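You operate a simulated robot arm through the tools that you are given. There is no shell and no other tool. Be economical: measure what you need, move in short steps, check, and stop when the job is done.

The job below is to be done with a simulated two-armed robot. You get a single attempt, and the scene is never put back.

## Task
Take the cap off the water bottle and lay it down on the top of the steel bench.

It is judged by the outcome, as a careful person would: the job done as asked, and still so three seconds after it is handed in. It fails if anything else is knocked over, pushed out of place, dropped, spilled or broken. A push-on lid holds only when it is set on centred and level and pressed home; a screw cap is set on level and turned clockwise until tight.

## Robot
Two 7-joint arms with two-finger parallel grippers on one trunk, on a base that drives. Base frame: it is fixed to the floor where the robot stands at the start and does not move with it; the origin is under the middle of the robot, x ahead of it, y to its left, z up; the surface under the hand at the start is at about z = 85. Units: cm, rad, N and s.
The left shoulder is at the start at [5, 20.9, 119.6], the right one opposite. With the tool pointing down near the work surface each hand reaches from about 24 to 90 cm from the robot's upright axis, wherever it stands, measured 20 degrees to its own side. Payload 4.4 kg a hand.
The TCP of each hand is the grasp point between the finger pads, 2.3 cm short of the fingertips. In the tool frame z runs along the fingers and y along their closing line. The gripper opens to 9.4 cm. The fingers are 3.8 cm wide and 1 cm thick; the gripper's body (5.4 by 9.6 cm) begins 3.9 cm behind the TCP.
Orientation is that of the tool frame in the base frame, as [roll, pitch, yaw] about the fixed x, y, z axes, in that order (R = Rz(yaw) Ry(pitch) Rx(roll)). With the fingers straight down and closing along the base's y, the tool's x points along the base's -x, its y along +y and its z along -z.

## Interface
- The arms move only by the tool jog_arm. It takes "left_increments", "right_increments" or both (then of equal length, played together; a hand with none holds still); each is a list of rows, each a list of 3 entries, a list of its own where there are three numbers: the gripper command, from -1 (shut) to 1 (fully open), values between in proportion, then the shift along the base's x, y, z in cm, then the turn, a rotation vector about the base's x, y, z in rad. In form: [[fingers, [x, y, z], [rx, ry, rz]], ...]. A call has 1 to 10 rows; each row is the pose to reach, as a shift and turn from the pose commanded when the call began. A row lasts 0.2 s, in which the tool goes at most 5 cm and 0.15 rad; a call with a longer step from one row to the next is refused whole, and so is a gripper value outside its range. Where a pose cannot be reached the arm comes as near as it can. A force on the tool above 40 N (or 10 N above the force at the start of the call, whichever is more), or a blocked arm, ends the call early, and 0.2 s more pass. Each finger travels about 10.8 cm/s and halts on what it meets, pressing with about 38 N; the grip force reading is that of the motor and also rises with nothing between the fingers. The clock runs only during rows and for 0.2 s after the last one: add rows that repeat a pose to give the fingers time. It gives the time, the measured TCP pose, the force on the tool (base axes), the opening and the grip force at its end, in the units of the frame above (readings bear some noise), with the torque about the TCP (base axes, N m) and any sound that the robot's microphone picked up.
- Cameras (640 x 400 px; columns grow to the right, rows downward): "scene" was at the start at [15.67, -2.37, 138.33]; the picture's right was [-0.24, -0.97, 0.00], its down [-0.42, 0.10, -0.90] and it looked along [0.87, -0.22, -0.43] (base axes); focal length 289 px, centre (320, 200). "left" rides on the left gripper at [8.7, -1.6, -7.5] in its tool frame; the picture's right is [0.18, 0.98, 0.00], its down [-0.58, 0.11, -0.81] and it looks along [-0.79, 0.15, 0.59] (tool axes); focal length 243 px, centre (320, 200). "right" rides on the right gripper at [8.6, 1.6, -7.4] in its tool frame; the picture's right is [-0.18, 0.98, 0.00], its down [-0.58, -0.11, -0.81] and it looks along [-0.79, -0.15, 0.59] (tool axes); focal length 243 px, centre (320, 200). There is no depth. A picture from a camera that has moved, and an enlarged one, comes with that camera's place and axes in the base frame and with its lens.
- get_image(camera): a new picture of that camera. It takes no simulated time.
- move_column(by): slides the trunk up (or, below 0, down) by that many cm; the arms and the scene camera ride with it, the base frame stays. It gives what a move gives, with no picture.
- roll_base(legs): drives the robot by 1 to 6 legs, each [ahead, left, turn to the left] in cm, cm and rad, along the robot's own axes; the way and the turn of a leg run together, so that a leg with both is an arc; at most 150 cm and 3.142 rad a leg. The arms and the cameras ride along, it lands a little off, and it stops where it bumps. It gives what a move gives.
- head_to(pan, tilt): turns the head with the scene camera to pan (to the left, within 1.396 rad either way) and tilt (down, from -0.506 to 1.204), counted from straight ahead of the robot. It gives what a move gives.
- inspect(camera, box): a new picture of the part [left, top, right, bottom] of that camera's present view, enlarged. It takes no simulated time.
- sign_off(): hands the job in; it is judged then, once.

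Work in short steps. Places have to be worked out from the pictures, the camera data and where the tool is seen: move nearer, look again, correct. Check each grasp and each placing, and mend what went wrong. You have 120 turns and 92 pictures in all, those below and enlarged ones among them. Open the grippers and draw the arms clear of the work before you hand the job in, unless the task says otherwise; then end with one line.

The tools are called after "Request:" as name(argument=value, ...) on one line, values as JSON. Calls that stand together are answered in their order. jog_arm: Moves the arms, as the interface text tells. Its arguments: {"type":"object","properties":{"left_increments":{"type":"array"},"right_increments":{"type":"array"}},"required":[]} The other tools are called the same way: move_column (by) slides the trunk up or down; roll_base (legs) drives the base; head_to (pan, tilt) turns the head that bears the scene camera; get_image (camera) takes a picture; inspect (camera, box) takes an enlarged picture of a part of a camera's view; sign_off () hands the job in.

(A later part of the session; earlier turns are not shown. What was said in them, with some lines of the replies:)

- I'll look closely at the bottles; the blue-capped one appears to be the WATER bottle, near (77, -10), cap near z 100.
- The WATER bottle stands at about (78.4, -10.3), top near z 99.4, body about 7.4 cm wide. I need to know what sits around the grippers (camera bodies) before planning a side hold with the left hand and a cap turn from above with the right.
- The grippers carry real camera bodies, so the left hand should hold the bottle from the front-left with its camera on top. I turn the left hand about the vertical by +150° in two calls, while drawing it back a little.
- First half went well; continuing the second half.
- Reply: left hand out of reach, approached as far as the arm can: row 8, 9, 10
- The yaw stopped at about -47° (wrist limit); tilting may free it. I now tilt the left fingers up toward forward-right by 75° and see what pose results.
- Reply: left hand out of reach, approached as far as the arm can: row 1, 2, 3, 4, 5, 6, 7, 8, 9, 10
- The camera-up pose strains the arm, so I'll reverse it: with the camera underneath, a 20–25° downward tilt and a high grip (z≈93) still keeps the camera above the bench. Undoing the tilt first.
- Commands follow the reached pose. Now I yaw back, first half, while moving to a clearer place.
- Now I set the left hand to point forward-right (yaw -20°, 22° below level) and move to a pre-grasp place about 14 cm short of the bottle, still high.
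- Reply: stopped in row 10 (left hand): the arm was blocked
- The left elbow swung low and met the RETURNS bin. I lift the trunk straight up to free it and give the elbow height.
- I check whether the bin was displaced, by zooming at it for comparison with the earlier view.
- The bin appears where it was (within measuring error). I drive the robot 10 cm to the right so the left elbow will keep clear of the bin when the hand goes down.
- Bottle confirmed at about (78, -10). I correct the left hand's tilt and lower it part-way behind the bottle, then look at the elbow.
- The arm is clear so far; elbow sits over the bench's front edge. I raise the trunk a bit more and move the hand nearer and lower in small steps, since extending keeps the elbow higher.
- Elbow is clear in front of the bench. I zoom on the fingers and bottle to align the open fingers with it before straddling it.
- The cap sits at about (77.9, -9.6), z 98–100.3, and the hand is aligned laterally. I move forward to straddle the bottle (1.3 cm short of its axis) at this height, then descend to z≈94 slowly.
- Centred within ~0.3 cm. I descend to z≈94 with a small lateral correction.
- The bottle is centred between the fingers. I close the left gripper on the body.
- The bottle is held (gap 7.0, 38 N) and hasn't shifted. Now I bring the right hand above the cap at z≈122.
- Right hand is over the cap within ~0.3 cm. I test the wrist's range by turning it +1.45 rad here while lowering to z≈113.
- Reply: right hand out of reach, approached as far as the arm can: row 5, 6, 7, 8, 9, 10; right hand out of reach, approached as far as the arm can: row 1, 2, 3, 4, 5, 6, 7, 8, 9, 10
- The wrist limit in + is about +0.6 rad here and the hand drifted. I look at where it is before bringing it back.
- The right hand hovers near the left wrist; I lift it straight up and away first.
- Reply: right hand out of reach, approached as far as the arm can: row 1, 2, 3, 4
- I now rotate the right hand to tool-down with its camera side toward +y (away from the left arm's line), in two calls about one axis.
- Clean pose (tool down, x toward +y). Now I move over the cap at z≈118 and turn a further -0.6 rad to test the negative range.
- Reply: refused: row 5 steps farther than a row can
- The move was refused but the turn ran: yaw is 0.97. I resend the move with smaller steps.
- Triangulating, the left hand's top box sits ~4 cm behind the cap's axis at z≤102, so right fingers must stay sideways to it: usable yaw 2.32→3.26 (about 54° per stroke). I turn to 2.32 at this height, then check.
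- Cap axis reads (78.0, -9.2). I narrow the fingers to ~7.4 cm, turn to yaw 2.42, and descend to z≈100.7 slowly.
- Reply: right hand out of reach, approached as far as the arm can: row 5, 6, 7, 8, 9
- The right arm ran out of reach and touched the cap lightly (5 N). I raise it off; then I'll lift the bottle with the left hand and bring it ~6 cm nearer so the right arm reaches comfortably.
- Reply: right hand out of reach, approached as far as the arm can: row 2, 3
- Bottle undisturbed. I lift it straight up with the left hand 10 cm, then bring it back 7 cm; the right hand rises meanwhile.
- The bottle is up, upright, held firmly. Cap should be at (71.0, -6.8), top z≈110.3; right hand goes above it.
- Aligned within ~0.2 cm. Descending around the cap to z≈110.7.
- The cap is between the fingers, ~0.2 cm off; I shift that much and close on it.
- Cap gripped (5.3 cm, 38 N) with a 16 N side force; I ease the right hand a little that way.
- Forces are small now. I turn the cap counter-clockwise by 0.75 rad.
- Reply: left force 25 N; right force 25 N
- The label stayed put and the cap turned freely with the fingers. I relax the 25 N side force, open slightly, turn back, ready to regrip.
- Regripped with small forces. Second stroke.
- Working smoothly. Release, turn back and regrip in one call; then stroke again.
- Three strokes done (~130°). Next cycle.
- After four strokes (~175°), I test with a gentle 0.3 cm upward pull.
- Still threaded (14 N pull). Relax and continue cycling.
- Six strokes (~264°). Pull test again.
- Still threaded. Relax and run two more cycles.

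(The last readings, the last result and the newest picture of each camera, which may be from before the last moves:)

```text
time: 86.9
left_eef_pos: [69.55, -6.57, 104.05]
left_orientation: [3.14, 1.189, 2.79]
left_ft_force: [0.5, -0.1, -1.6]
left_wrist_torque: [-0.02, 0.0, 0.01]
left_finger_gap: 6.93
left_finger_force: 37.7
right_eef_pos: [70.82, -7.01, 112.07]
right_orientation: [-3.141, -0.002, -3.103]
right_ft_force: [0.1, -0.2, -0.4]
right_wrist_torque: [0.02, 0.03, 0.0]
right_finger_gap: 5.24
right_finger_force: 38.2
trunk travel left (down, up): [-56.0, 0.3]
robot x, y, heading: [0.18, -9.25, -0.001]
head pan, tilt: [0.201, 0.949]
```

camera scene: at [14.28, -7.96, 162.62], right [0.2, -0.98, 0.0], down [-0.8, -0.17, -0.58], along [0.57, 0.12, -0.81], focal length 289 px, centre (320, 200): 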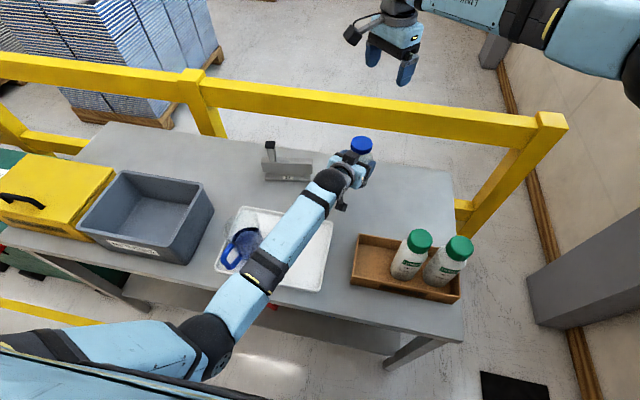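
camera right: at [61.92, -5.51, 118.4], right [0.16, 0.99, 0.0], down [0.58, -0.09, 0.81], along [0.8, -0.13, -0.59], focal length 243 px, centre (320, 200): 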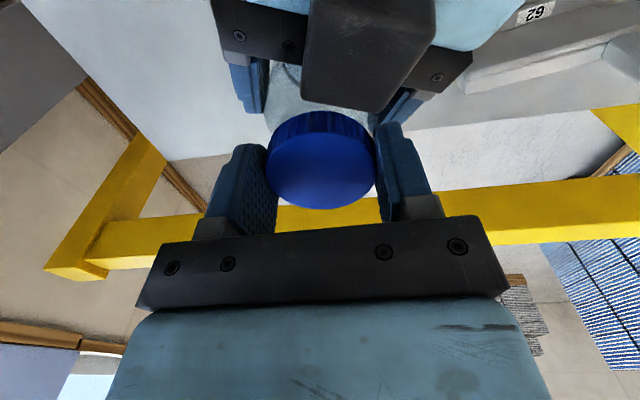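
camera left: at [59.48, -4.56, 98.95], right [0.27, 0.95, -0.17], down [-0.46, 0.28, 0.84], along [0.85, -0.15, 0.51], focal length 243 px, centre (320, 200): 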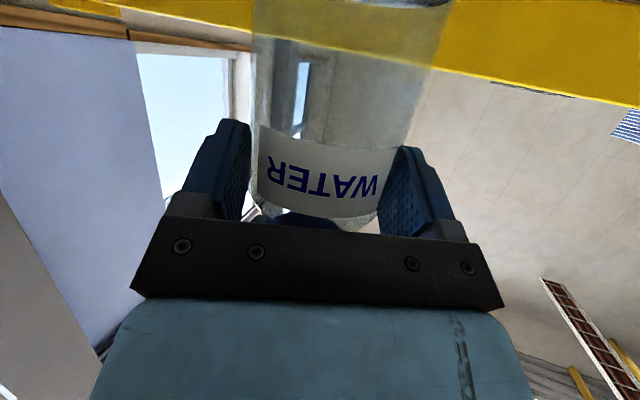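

The forces vanished: the cap is free. I lift it clear and look.

Request:
jog_arm(right_increments=[[-1, [0, 0, 1], [0, 0, 0]], [-1, [0, 0, 3], [0, 0, 0]], [-1, [0, 0, 6], [0, 0, 0]], [-1, [0, 0, 9], [0, 0, 0]], [-1, [0, 0, 12], [0, 0, 0]]])

Request:
get_image(camera="scene")

Request:
get_image(camera="right")

```text
time: 88.1
left_eef_pos: [69.49, -6.52, 104.15]
left_orientation: [3.137, 1.188, 2.789]
left_ft_force: [0.0, 0.2, -1.6]
left_wrist_torque: [0.02, 0.07, 0.03]
left_finger_gap: 6.95
left_finger_force: 38.0
right_eef_pos: [70.85, -6.73, 124.02]
right_orientation: [-3.14, -0.001, -3.103]
right_ft_force: [0.1, 0.5, -1.1]
right_wrist_torque: [0.01, -0.02, 0.0]
right_finger_gap: 5.23
right_finger_force: 37.5
trunk travel left (down, up): [-56.0, 0.3]
robot x, y, heading: [0.28, -9.14, 0.007]
head pan, tilt: [0.201, 0.949]
```

```text
40 pictures are left
camera scene: at [14.14, -7.91, 162.62], right [0.2, -0.98, 0.0], down [-0.8, -0.17, -0.58], along [0.57, 0.12, -0.81], focal length 289 px, centre (320, 200)
```

scene: 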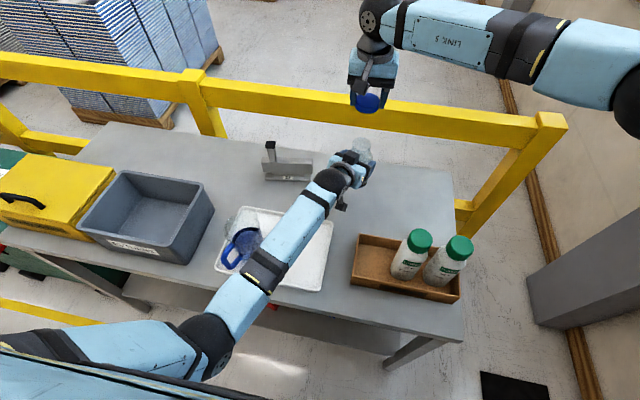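

```text
39 pictures are left
camera right: at [62.22, -5.4, 131.55], right [0.15, 0.99, 0.0], down [0.59, -0.09, 0.81], along [0.8, -0.12, -0.59], focal length 243 px, centre (320, 200)
```

right: 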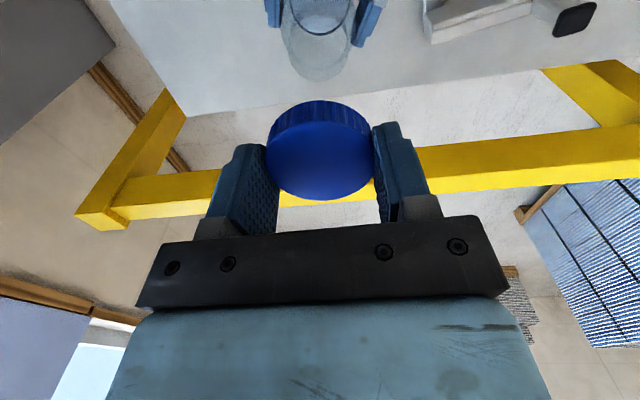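

The cap is off and in the right hand, the bottle open and upright in the left. I move the right hand aside, then return the bottle over its old place.

Request:
jog_arm(right_increments=[[-1, [0, -4, 1], [0, 0, 0]], [-1, [0, -8, 2], [0, 0, 0]], [-1, [-1, -12, 2], [0, 0, 0]], [-1, [-2, -16, 2], [0, 0, 0]], [-1, [-3, -20, 2], [0, 0, 0]], [-1, [-3, -20, 2], [0, 0, 0]]])

Request:
jog_arm(left_increments=[[-1, [1.5, -0.5, 0], [0, 0, 0]], [-1, [3.5, -1.2, 0], [0, 0, 0]], [-1, [5.5, -2, 0], [0, 0, 0]], [-1, [7, -2.5, 0], [0, 0, 0]], [-1, [7, -2.5, -2], [0, 0, 0]], [-1, [7, -2.5, -4], [0, 0, 0]], [-1, [7, -2.5, -6], [0, 0, 0]], [-1, [7, -2.5, -7.5], [0, 0, 0]], [-1, [7, -2.5, -8.7], [0, 0, 0]], [-1, [7, -2.5, -9.4], [0, 0, 0]]])

Request:
get_image(camera="left")

Request:
get_image(camera="scene")

```text
time: 89.5
left_eef_pos: [69.57, -6.38, 104.14]
left_orientation: [3.141, 1.185, 2.793]
left_ft_force: [0.1, 0.1, -1.0]
left_wrist_torque: [-0.02, -0.02, -0.02]
left_finger_gap: 6.94
left_finger_force: 37.4
right_eef_pos: [68.0, -26.68, 125.97]
right_orientation: [-3.142, -0.002, -3.103]
right_ft_force: [0.0, 0.8, 0.9]
right_wrist_torque: [-0.04, 0.0, 0.02]
right_finger_gap: 5.25
right_finger_force: 38.6
trunk travel left (down, up): [-56.0, 0.3]
robot x, y, heading: [0.09, -9.17, 0.002]
head pan, tilt: [0.201, 0.949]
```

```text
time: 91.7
left_eef_pos: [76.58, -9.13, 94.72]
left_orientation: [3.14, 1.187, 2.79]
left_ft_force: [0.3, 0.7, 0.6]
left_wrist_torque: [-0.02, 0.03, -0.01]
left_finger_gap: 6.94
left_finger_force: 37.7
right_eef_pos: [67.87, -26.77, 126.01]
right_orientation: [-3.141, -0.002, -3.103]
right_ft_force: [-0.4, 0.1, -0.4]
right_wrist_torque: [-0.01, -0.01, 0.0]
right_finger_gap: 5.29
right_finger_force: 37.8
trunk travel left (down, up): [-56.0, 0.3]
robot x, y, heading: [0.18, -9.18, 0.009]
head pan, tilt: [0.201, 0.949]
```

```text
38 pictures are left
camera left: at [66.6, -7.09, 89.6], right [0.27, 0.95, -0.17], down [-0.46, 0.28, 0.84], along [0.84, -0.15, 0.51], focal length 243 px, centre (320, 200)
```

left: 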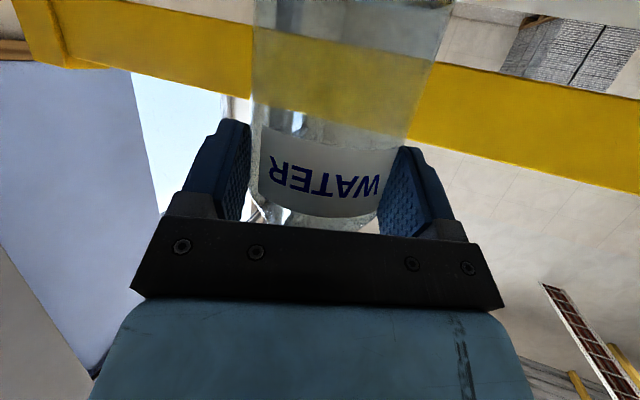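

```text
37 pictures are left
camera scene: at [14.23, -7.94, 162.62], right [0.2, -0.98, 0.0], down [-0.8, -0.17, -0.58], along [0.57, 0.12, -0.81], focal length 289 px, centre (320, 200)
```

scene: 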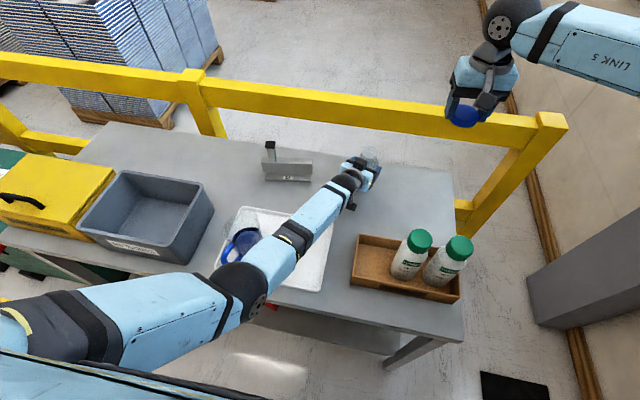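

At z 94.7 it isn't quite down; I lower in 0.2 cm steps to feel the bench.

Request:
jog_arm(left_increments=[[-1, [0, 0, -0.2], [0, 0, 0]], [-1, [0, 0, -0.4], [0, 0, 0]], [-1, [0, 0, -0.4], [0, 0, 0]]])

```text
time: 92.5
left_eef_pos: [76.71, -8.98, 94.29]
left_orientation: [3.14, 1.184, 2.789]
left_ft_force: [0.7, -0.5, -1.4]
left_wrist_torque: [0.0, 0.01, 0.0]
left_finger_gap: 6.95
left_finger_force: 37.9
right_eef_pos: [67.79, -26.84, 126.02]
right_orientation: [-3.14, -0.002, -3.103]
right_ft_force: [-0.5, 0.0, -0.4]
right_wrist_torque: [0.02, 0.02, 0.02]
right_finger_gap: 5.26
right_finger_force: 38.1
trunk travel left (down, up): [-56.0, 0.3]
robot x, y, heading: [0.55, -8.99, 0.006]
head pan, tilt: [0.201, 0.949]
```

Request:
jog_arm(left_increments=[[-1, [0, 0, -0.1], [0, 0, 0]], [-1, [0, 0, -0.2], [0, 0, 0]], [-1, [0, 0, -0.25], [0, 0, 0]]])

```text
time: 93.3
left_eef_pos: [76.77, -9.12, 94.2]
left_orientation: [3.138, 1.186, 2.789]
left_ft_force: [-0.9, 0.3, 1.5]
left_wrist_torque: [-0.05, 0.08, 0.03]
left_finger_gap: 6.95
left_finger_force: 38.0
right_eef_pos: [67.8, -26.74, 125.97]
right_orientation: [-3.139, -0.003, -3.103]
right_ft_force: [0.0, 0.5, 0.1]
right_wrist_torque: [0.03, -0.02, -0.01]
right_finger_gap: 5.27
right_finger_force: 38.4
trunk travel left (down, up): [-56.0, 0.3]
robot x, y, heading: [0.65, -9.28, 0.004]
head pan, tilt: [0.201, 0.949]
```

Force just turned upward (+1.5 N), contact likely; one more 0.15 cm to confirm.

Request:
jog_arm(left_increments=[[-1, [0, 0, -0.08], [0, 0, 0]], [-1, [0, 0, -0.15], [0, 0, 0]], [-1, [0, 0, -0.15], [0, 0, 0]]])

```text
time: 94.1
left_eef_pos: [76.71, -9.08, 94.05]
left_orientation: [3.138, 1.189, 2.789]
left_ft_force: [-2.2, 0.7, 10.3]
left_wrist_torque: [-0.07, 0.27, -0.06]
left_finger_gap: 6.94
left_finger_force: 38.1
right_eef_pos: [67.79, -26.74, 126.17]
right_orientation: [-3.141, 0.001, -3.104]
right_ft_force: [-0.4, -0.5, -0.6]
right_wrist_torque: [0.0, 0.01, -0.02]
right_finger_gap: 5.27
right_finger_force: 38.2
trunk travel left (down, up): [-56.0, 0.3]
robot x, y, heading: [-0.01, -9.39, 0.007]
head pan, tilt: [0.201, 0.949]
```

The bottle stands on the bench (10 N). I ease up slightly and open the left hand.

Request:
jog_arm(left_increments=[[-1, [0, 0, 0.12], [0, 0, 0]], [0.55, [0, 0, 0.12], [0, 0, 0]], [0.75, [0, 0, 0.12], [0, 0, 0]], [1, [0, 0, 0.12], [0, 0, 0]], [1, [0, 0, 0.12], [0, 0, 0]]])

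Request:
get_image(camera="left")

Request:
inspect(camera="scene", box=[310, 120, 420, 220])

```text
time: 95.3
left_eef_pos: [76.65, -9.14, 94.03]
left_orientation: [3.138, 1.187, 2.787]
left_ft_force: [-0.7, 0.0, 0.0]
left_wrist_torque: [-0.04, 0.01, 0.01]
left_finger_gap: 9.38
left_finger_force: 0.1
right_eef_pos: [67.88, -26.98, 126.04]
right_orientation: [-3.14, -0.001, -3.103]
right_ft_force: [-1.1, -0.3, 0.2]
right_wrist_torque: [-0.01, 0.02, 0.01]
right_finger_gap: 5.26
right_finger_force: 38.2
trunk travel left (down, up): [-56.0, 0.3]
robot x, y, heading: [0.46, -9.39, 0.008]
head pan, tilt: [0.201, 0.949]
```

```text
36 pictures are left
camera left: at [66.73, -7.14, 88.85], right [0.27, 0.95, -0.17], down [-0.46, 0.28, 0.84], along [0.85, -0.15, 0.51], focal length 243 px, centre (320, 200)
```

left: 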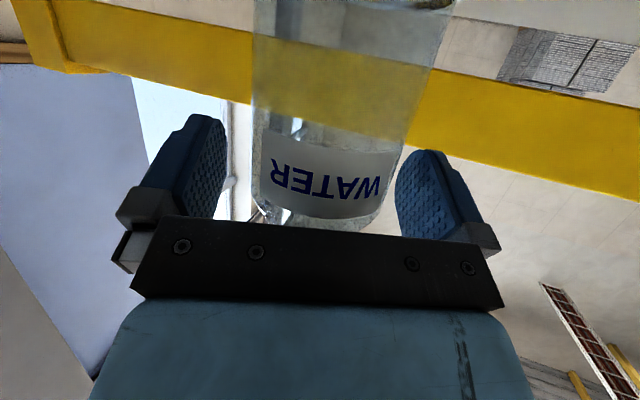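

```text
4.00 times, centred on (365, 170) of scene
camera zoom: at [14.18, -7.93, 162.63], right [0.2, -0.98, 0.0], down [-0.8, -0.17, -0.58], along [0.57, 0.12, -0.81], focal length 1158 px, centre (140, 320)
```

zoom: 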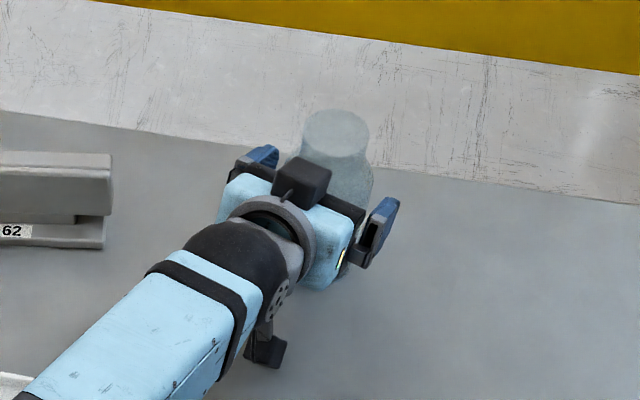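

Bottle stands free and upright. I raise the left hand straight up, then draw it back along its earlier path.

Request:
jog_arm(left_increments=[[1, [0, 0, 1], [0, 0, 0]], [1, [0, 0, 2.5], [0, 0, 0]], [1, [0, 0, 4.5], [0, 0, 0]], [1, [0, 0, 6.5], [0, 0, 0]], [1, [0, 0, 8.5], [0, 0, 0]], [1, [0, 0, 10.5], [0, 0, 0]], [1, [-2, 0.7, 12.5], [0, 0, 0]], [1, [-5, 1.8, 14.5], [0, 0, 0]], [1, [-8, 2.8, 17], [0, 0, 0]], [1, [-11, 3.8, 20], [0, 0, 0]]])

Request:
get_image(camera="scene")

```text
time: 97.7
left_eef_pos: [68.21, -5.64, 118.6]
left_orientation: [3.107, 1.257, 2.76]
left_ft_force: [0.4, 0.5, -0.1]
left_wrist_torque: [-0.01, -0.01, 0.02]
left_finger_gap: 9.41
left_finger_force: 0.0
right_eef_pos: [67.93, -26.77, 126.07]
right_orientation: [-3.14, -0.002, -3.103]
right_ft_force: [-0.1, -0.9, -0.1]
right_wrist_torque: [0.01, 0.01, -0.01]
right_finger_gap: 5.27
right_finger_force: 38.5
trunk travel left (down, up): [-56.0, 0.3]
robot x, y, heading: [0.62, -8.96, 0.007]
head pan, tilt: [0.201, 0.949]
stopped in row 10 (left hand): the arm was blocked; the commanded pose is now the measured one
```

```text
34 pictures are left
camera scene: at [14.24, -7.93, 162.62], right [0.2, -0.98, 0.0], down [-0.8, -0.17, -0.58], along [0.57, 0.12, -0.81], focal length 289 px, centre (320, 200)
```

scene: 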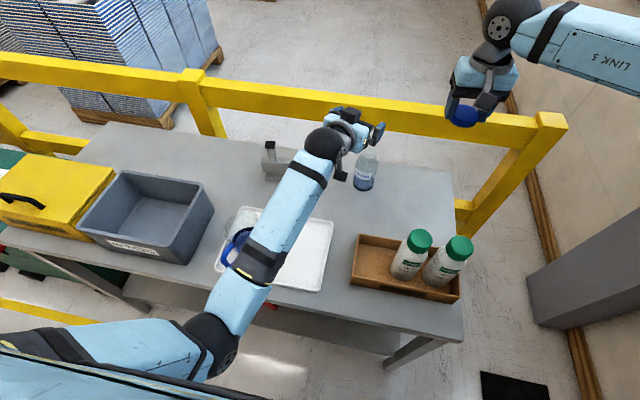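

The left hand is clear of the bottle (the arm stopped against something near its own body, so I leave it there). Now the right hand goes to (69, -24), turned so its camera avoids the eyewash, and descends to z≈91.

Request:
jog_arm(right_increments=[[-1, [0.4, 1, -2], [0, 0, -0.13]], [-1, [0.8, 2, -5], [0, 0, -0.26]], [-1, [1.1, 2.8, -9], [0, 0, -0.4]], [-1, [1.1, 2.8, -13], [0, 0, -0.53]], [-1, [1.1, 2.8, -17], [0, 0, -0.66]], [-1, [1.1, 2.8, -21], [0, 0, -0.76]], [-1, [1.1, 2.8, -25], [0, 0, -0.76]], [-1, [1.1, 2.8, -29], [0, 0, -0.76]], [-1, [1.1, 2.8, -33], [0, 0, -0.76]], [-1, [1.1, 2.8, -35], [0, 0, -0.76]]])

Request:
get_image(camera="scene")

Request:
get_image(camera="right")

```text
time: 99.9
left_eef_pos: [68.14, -5.62, 118.51]
left_orientation: [3.108, 1.252, 2.762]
left_ft_force: [0.1, 0.1, 0.0]
left_wrist_torque: [-0.02, 0.03, -0.01]
left_finger_gap: 9.41
left_finger_force: 0.0
right_eef_pos: [68.96, -23.98, 90.92]
right_orientation: [-3.14, -0.002, 2.42]
right_ft_force: [-0.1, -0.7, -0.4]
right_wrist_torque: [0.0, 0.01, -0.03]
right_finger_gap: 5.27
right_finger_force: 37.9
trunk travel left (down, up): [-56.0, 0.3]
robot x, y, heading: [0.25, -9.39, 0.005]
head pan, tilt: [0.201, 0.949]
```

```text
33 pictures are left
camera scene: at [14.21, -7.92, 162.63], right [0.2, -0.98, 0.0], down [-0.8, -0.17, -0.58], along [0.57, 0.12, -0.81], focal length 289 px, centre (320, 200)
```

scene: 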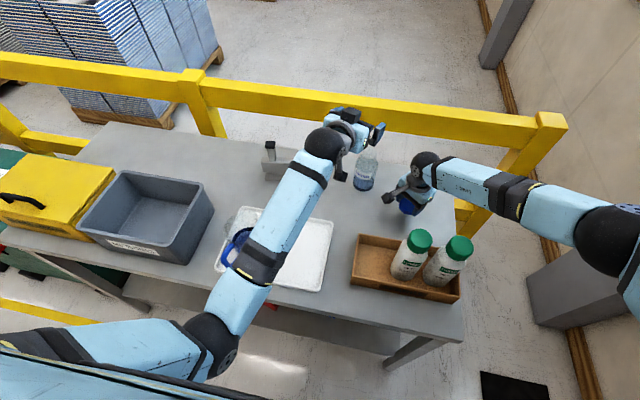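

```text
32 pictures are left
camera right: at [63.64, -17.04, 98.47], right [0.79, 0.62, 0.0], down [0.37, -0.47, 0.81], along [0.49, -0.64, -0.59], focal length 243 px, centre (320, 200)
```

right: 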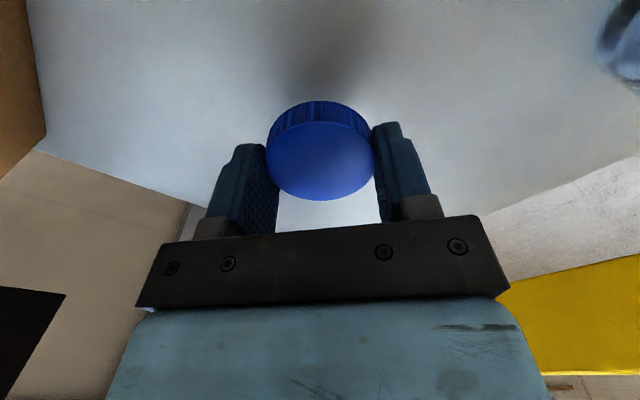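

The spot is clear. I lower in small steps until the bench is felt.

Request:
jog_arm(right_increments=[[-1, [0, 0, -0.8], [0, 0, 0]], [-1, [0, 0, -1.6], [0, 0, 0]], [-1, [0, 0, -2.2], [0, 0, 0]], [-1, [0, 0, -2.6], [0, 0, 0]], [-1, [0, 0, -2.9], [0, 0, 0]]])

```text
time: 101.1
left_eef_pos: [68.09, -5.6, 118.44]
left_orientation: [3.109, 1.252, 2.761]
left_ft_force: [0.3, 0.2, 0.7]
left_wrist_torque: [0.02, -0.01, 0.03]
left_finger_gap: 9.42
left_finger_force: 0.2
right_eef_pos: [69.03, -23.99, 88.03]
right_orientation: [-3.138, -0.002, 2.419]
right_ft_force: [0.2, -0.3, -0.3]
right_wrist_torque: [0.0, 0.0, -0.01]
right_finger_gap: 5.28
right_finger_force: 38.1
trunk travel left (down, up): [-56.0, 0.3]
robot x, y, heading: [0.24, -9.36, 0.006]
head pan, tilt: [0.201, 0.949]
```

Request:
jog_arm(right_increments=[[-1, [0, 0, -0.15], [0, 0, 0]], [-1, [0, 0, -0.3], [0, 0, 0]], [-1, [0, 0, -0.45], [0, 0, 0]]])

```text
time: 101.9
left_eef_pos: [68.01, -5.68, 118.59]
left_orientation: [3.11, 1.255, 2.762]
left_ft_force: [0.1, -0.1, 0.4]
left_wrist_torque: [0.0, 0.03, 0.02]
left_finger_gap: 9.38
left_finger_force: 0.1
right_eef_pos: [68.89, -23.9, 87.65]
right_orientation: [-3.14, -0.003, 2.42]
right_ft_force: [0.0, -0.2, 0.6]
right_wrist_torque: [0.01, 0.0, 0.0]
right_finger_gap: 5.3
right_finger_force: 37.9
trunk travel left (down, up): [-56.0, 0.3]
robot x, y, heading: [0.29, -9.71, 0.002]
head pan, tilt: [0.201, 0.949]
```

No contact yet at z 87.6; a little lower.

Request:
jog_arm(right_increments=[[-1, [0, 0, -0.1], [0, 0, 0]], [-1, [0, 0, -0.2], [0, 0, 0]], [-1, [0, 0, -0.3], [0, 0, 0]]])

```text
time: 102.7
left_eef_pos: [67.86, -5.59, 118.57]
left_orientation: [3.107, 1.256, 2.761]
left_ft_force: [1.2, -0.4, 0.2]
left_wrist_torque: [-0.01, -0.03, 0.0]
left_finger_gap: 9.39
left_finger_force: 0.1
right_eef_pos: [68.83, -23.95, 87.49]
right_orientation: [3.14, 0.0, 2.419]
right_ft_force: [-0.3, 0.8, 15.9]
right_wrist_torque: [0.06, 0.33, -0.01]
right_finger_gap: 5.26
right_finger_force: 38.1
trunk travel left (down, up): [-56.0, 0.3]
robot x, y, heading: [0.15, -9.48, 0.009]
head pan, tilt: [0.201, 0.949]
```

Contact (16 N). I ease up 0.12 cm and open.

Request:
jog_arm(right_increments=[[-1, [0, 0, 0.12], [0, 0, 0]], [0.3, [0, 0, 0.12], [0, 0, 0]], [0.6, [0, 0, 0.15], [0, 0, 0]], [1, [0, 0, 0.15], [0, 0, 0]], [1, [0, 0, 0.15], [0, 0, 0]]])

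Request:
get_image(camera="right")

```text
time: 103.9
left_eef_pos: [68.02, -5.67, 118.48]
left_orientation: [3.108, 1.254, 2.761]
left_ft_force: [0.4, -0.6, 0.8]
left_wrist_torque: [-0.03, 0.0, 0.0]
left_finger_gap: 9.41
left_finger_force: 0.0
right_eef_pos: [68.81, -24.09, 87.41]
right_orientation: [-3.14, -0.003, 2.417]
right_ft_force: [-0.3, 0.4, 0.6]
right_wrist_torque: [0.01, 0.0, 0.02]
right_finger_gap: 9.4
right_finger_force: 0.1
trunk travel left (down, up): [-56.0, 0.3]
robot x, y, heading: [0.23, -9.06, 0.008]
head pan, tilt: [0.201, 0.949]
```

```text
31 pictures are left
camera right: at [63.6, -17.05, 95.04], right [0.79, 0.62, 0.0], down [0.37, -0.47, 0.81], along [0.5, -0.64, -0.59], focal length 243 px, centre (320, 200)
```

right: 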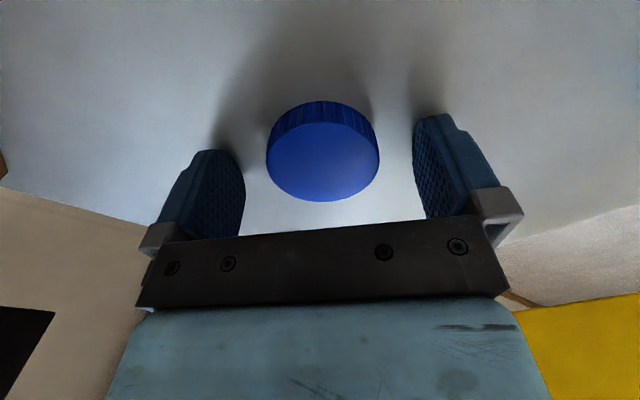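

The cap lies free between the open fingers. I raise the right hand straight up and view everything.

Request:
jog_arm(right_increments=[[1, [0, 0, 1.5], [0, 0, 0]], [1, [0, 0, 4], [0, 0, 0]], [1, [0, 0, 8], [0, 0, 0]], [1, [0, 0, 12], [0, 0, 0]], [1, [0, 0, 16], [0, 0, 0]], [1, [0, 0, 20], [0, 0, 0]], [1, [0, 0, 24], [0, 0, 0]], [1, [0, -3, 28], [0, 0, 0]], [1, [-3, -6, 31], [0, 0, 0]], [1, [-5, -10, 33], [0, 0, 0]]])

Request:
get_image(camera="scene")

Request:
inspect(camera="scene", box=[320, 120, 480, 240])

```text
refused: row 9 steps farther than a row can; nothing moved
```

```text
30 pictures are left
camera scene: at [14.2, -7.94, 162.62], right [0.2, -0.98, 0.0], down [-0.8, -0.17, -0.58], along [0.57, 0.12, -0.81], focal length 289 px, centre (320, 200)
```

scene: 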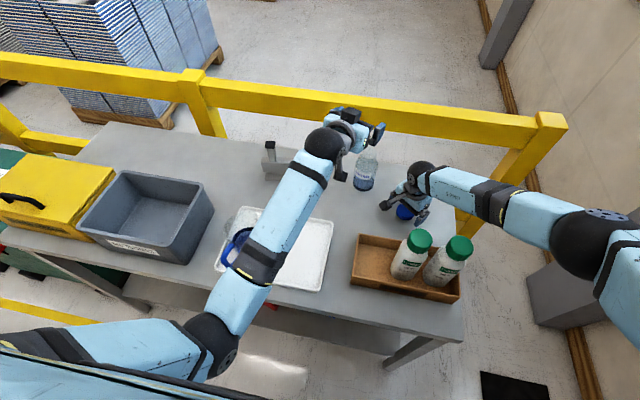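

```text
3.33 times, centred on (400, 180) of scene
camera zoom: at [14.2, -7.94, 162.62], right [0.2, -0.98, 0.0], down [-0.8, -0.17, -0.58], along [0.57, 0.12, -0.81], focal length 965 px, centre (53, 267)
```

zoom: 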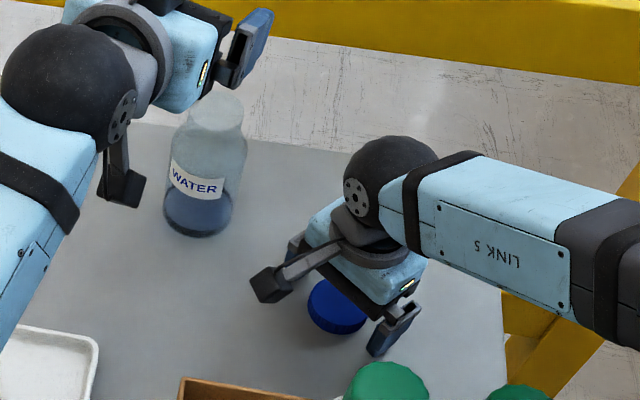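

The rise was refused (step too long); resending it with shorter steps.

Request:
jog_arm(right_increments=[[1, [0, 0, 1.5], [0, 0, 0]], [1, [0, 0, 4], [0, 0, 0]], [1, [0, 0, 8], [0, 0, 0]], [1, [0, 0, 12], [0, 0, 0]], [1, [0, 0, 16], [0, 0, 0]], [1, [0, 0, 20], [0, 0, 0]], [1, [0, 0, 24], [0, 0, 0]], [1, [0, -2, 28], [0, 0, 0]], [1, [-1, -4, 31], [0, 0, 0]], [1, [-2, -6, 34], [0, 0, 0]]])

Request:
inspect(camera="scene", box=[320, 120, 480, 240])

```text
time: 106.1
left_eef_pos: [67.99, -5.68, 118.51]
left_orientation: [3.105, 1.256, 2.761]
left_ft_force: [-0.7, -0.4, -0.4]
left_wrist_torque: [0.03, 0.04, 0.02]
left_finger_gap: 9.41
left_finger_force: 0.1
right_eef_pos: [66.99, -30.17, 121.65]
right_orientation: [-3.141, -0.002, 2.42]
right_ft_force: [0.4, 0.6, 0.3]
right_wrist_torque: [0.02, -0.01, -0.02]
right_finger_gap: 9.38
right_finger_force: 0.0
trunk travel left (down, up): [-56.0, 0.3]
robot x, y, heading: [-0.23, -9.09, 0.007]
head pan, tilt: [0.201, 0.949]
```

```text
3.33 times, centred on (400, 180) of scene
camera zoom: at [14.06, -8.02, 162.64], right [0.2, -0.98, 0.0], down [-0.8, -0.17, -0.58], along [0.57, 0.12, -0.81], focal length 965 px, centre (53, 267)
```

zoom: 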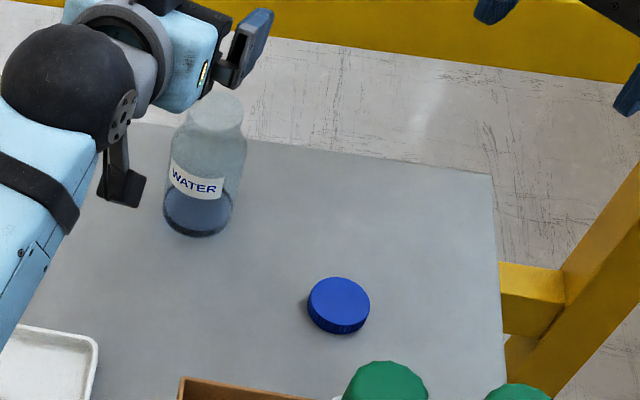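

The cap lies flat on the bench and the bottle stands open and upright. I draw the left arm up and clear of the bottle, then check the whole bench.

Request:
jog_arm(left_increments=[[1, [0, 0, 3], [0, 0, 0]], [1, [0, 0, 6], [0, 0, 0]], [1, [0, 0, 9], [0, 0, 0]], [1, [0, 0, 12], [0, 0, 0]], [1, [-1, 0, 15], [0, 0, 0]], [1, [-2, 0, 18], [0, 0, 0]]])

Request:
get_image(camera="scene")

```text
time: 107.5
left_eef_pos: [66.07, -5.65, 136.64]
left_orientation: [3.108, 1.252, 2.762]
left_ft_force: [-1.0, -0.9, -0.5]
left_wrist_torque: [0.02, 0.03, 0.03]
left_finger_gap: 9.4
left_finger_force: 0.1
right_eef_pos: [67.03, -30.06, 121.62]
right_orientation: [3.141, -0.003, 2.418]
right_ft_force: [-1.1, 0.5, 0.6]
right_wrist_torque: [0.03, 0.01, -0.02]
right_finger_gap: 9.36
right_finger_force: 0.0
trunk travel left (down, up): [-56.0, 0.3]
robot x, y, heading: [0.2, -9.23, 0.005]
head pan, tilt: [0.201, 0.949]
```

```text
27 pictures are left
camera scene: at [14.17, -7.96, 162.62], right [0.2, -0.98, 0.0], down [-0.8, -0.17, -0.58], along [0.57, 0.12, -0.81], focal length 289 px, centre (320, 200)
```

scene: 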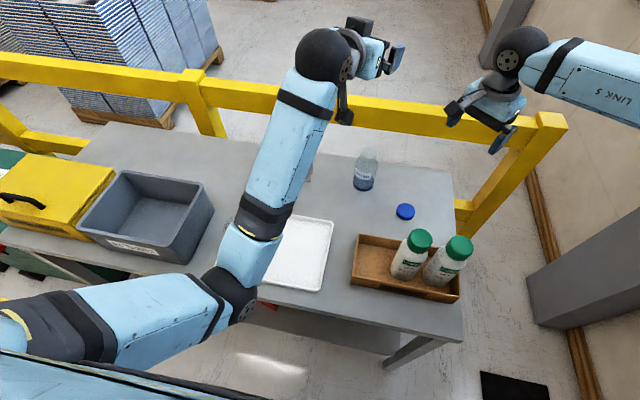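

The beaker is hidden behind the left forearm; I shift both hands to the right, away from it, to verify it.

Request:
jog_arm(left_increments=[[1, [0, 0, 2], [0, 0, 0]], [1, [0, -2, 4], [0, 0, 0]], [1, [0, -5, 5], [0, 0, 0]], [1, [0, -8, 5], [0, 0, 0]], [1, [0, -10, 5], [0, 0, 0]]], right_increments=[[1, [-3, -3, 1], [0, 0, 0]], [1, [-6, -6, 2], [0, 0, 0]], [1, [-8, -9, 3], [0, 0, 0]], [1, [-10, -12, 3], [0, 0, 0]], [1, [-10, -15, 3], [0, 0, 0]]])

Request:
get_image(camera="scene")

```text
time: 108.9
left_eef_pos: [67.36, -13.24, 140.09]
left_orientation: [2.972, 1.236, 2.665]
left_ft_force: [0.0, -0.5, 0.3]
left_wrist_torque: [0.02, 0.02, -0.01]
left_finger_gap: 9.4
left_finger_force: 0.1
right_eef_pos: [56.8, -44.78, 124.7]
right_orientation: [-3.14, -0.002, 2.42]
right_ft_force: [0.6, 0.4, 0.0]
right_wrist_torque: [-0.01, 0.03, 0.0]
right_finger_gap: 9.39
right_finger_force: 0.0
trunk travel left (down, up): [-56.0, 0.3]
robot x, y, heading: [0.47, -9.42, 0.014]
head pan, tilt: [0.201, 0.949]
stopped in row 5 (left hand): the arm was blocked; the commanded pose is now the measured one
```

```text
26 pictures are left
camera scene: at [14.23, -7.83, 162.62], right [0.2, -0.98, 0.0], down [-0.8, -0.17, -0.58], along [0.57, 0.12, -0.81], focal length 289 px, centre (320, 200)
```

scene: 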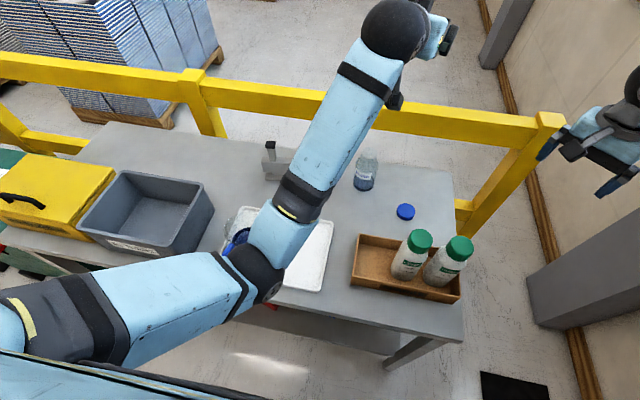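

The block is the arm crossing its own body (elbow ~z 119, well above the bench). I zoom on the beaker to confirm it is in order.

Request:
inspect(camera="scene", box=[180, 180, 480, 320])

```text
2.13 times, centred on (330, 250) of scene
camera zoom: at [14.23, -7.83, 162.62], right [0.2, -0.98, 0.0], down [-0.8, -0.17, -0.58], along [0.57, 0.12, -0.81], focal length 618 px, centre (299, 93)
```

zoom: 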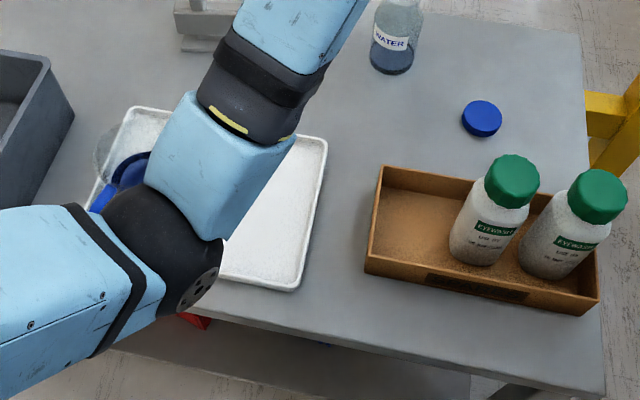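

Beaker, tray, box, bin and block all appear in place; the cap lies on the bench, the bottle stands, both grippers are open and clear. Handing in.

Request:
sign_off()

```text
The job is handed in.
```

The cap is off the water bottle and lying flat on the steel bench. The bottle is back in its place, upright and open. Early on the left elbow pressed against the RETURNS bin; it looked to be within about a centimetre or two of where it was, but I couldn't measure it more closely. At hand-in the left forearm partly hid the beaker, and everything else looked in place.
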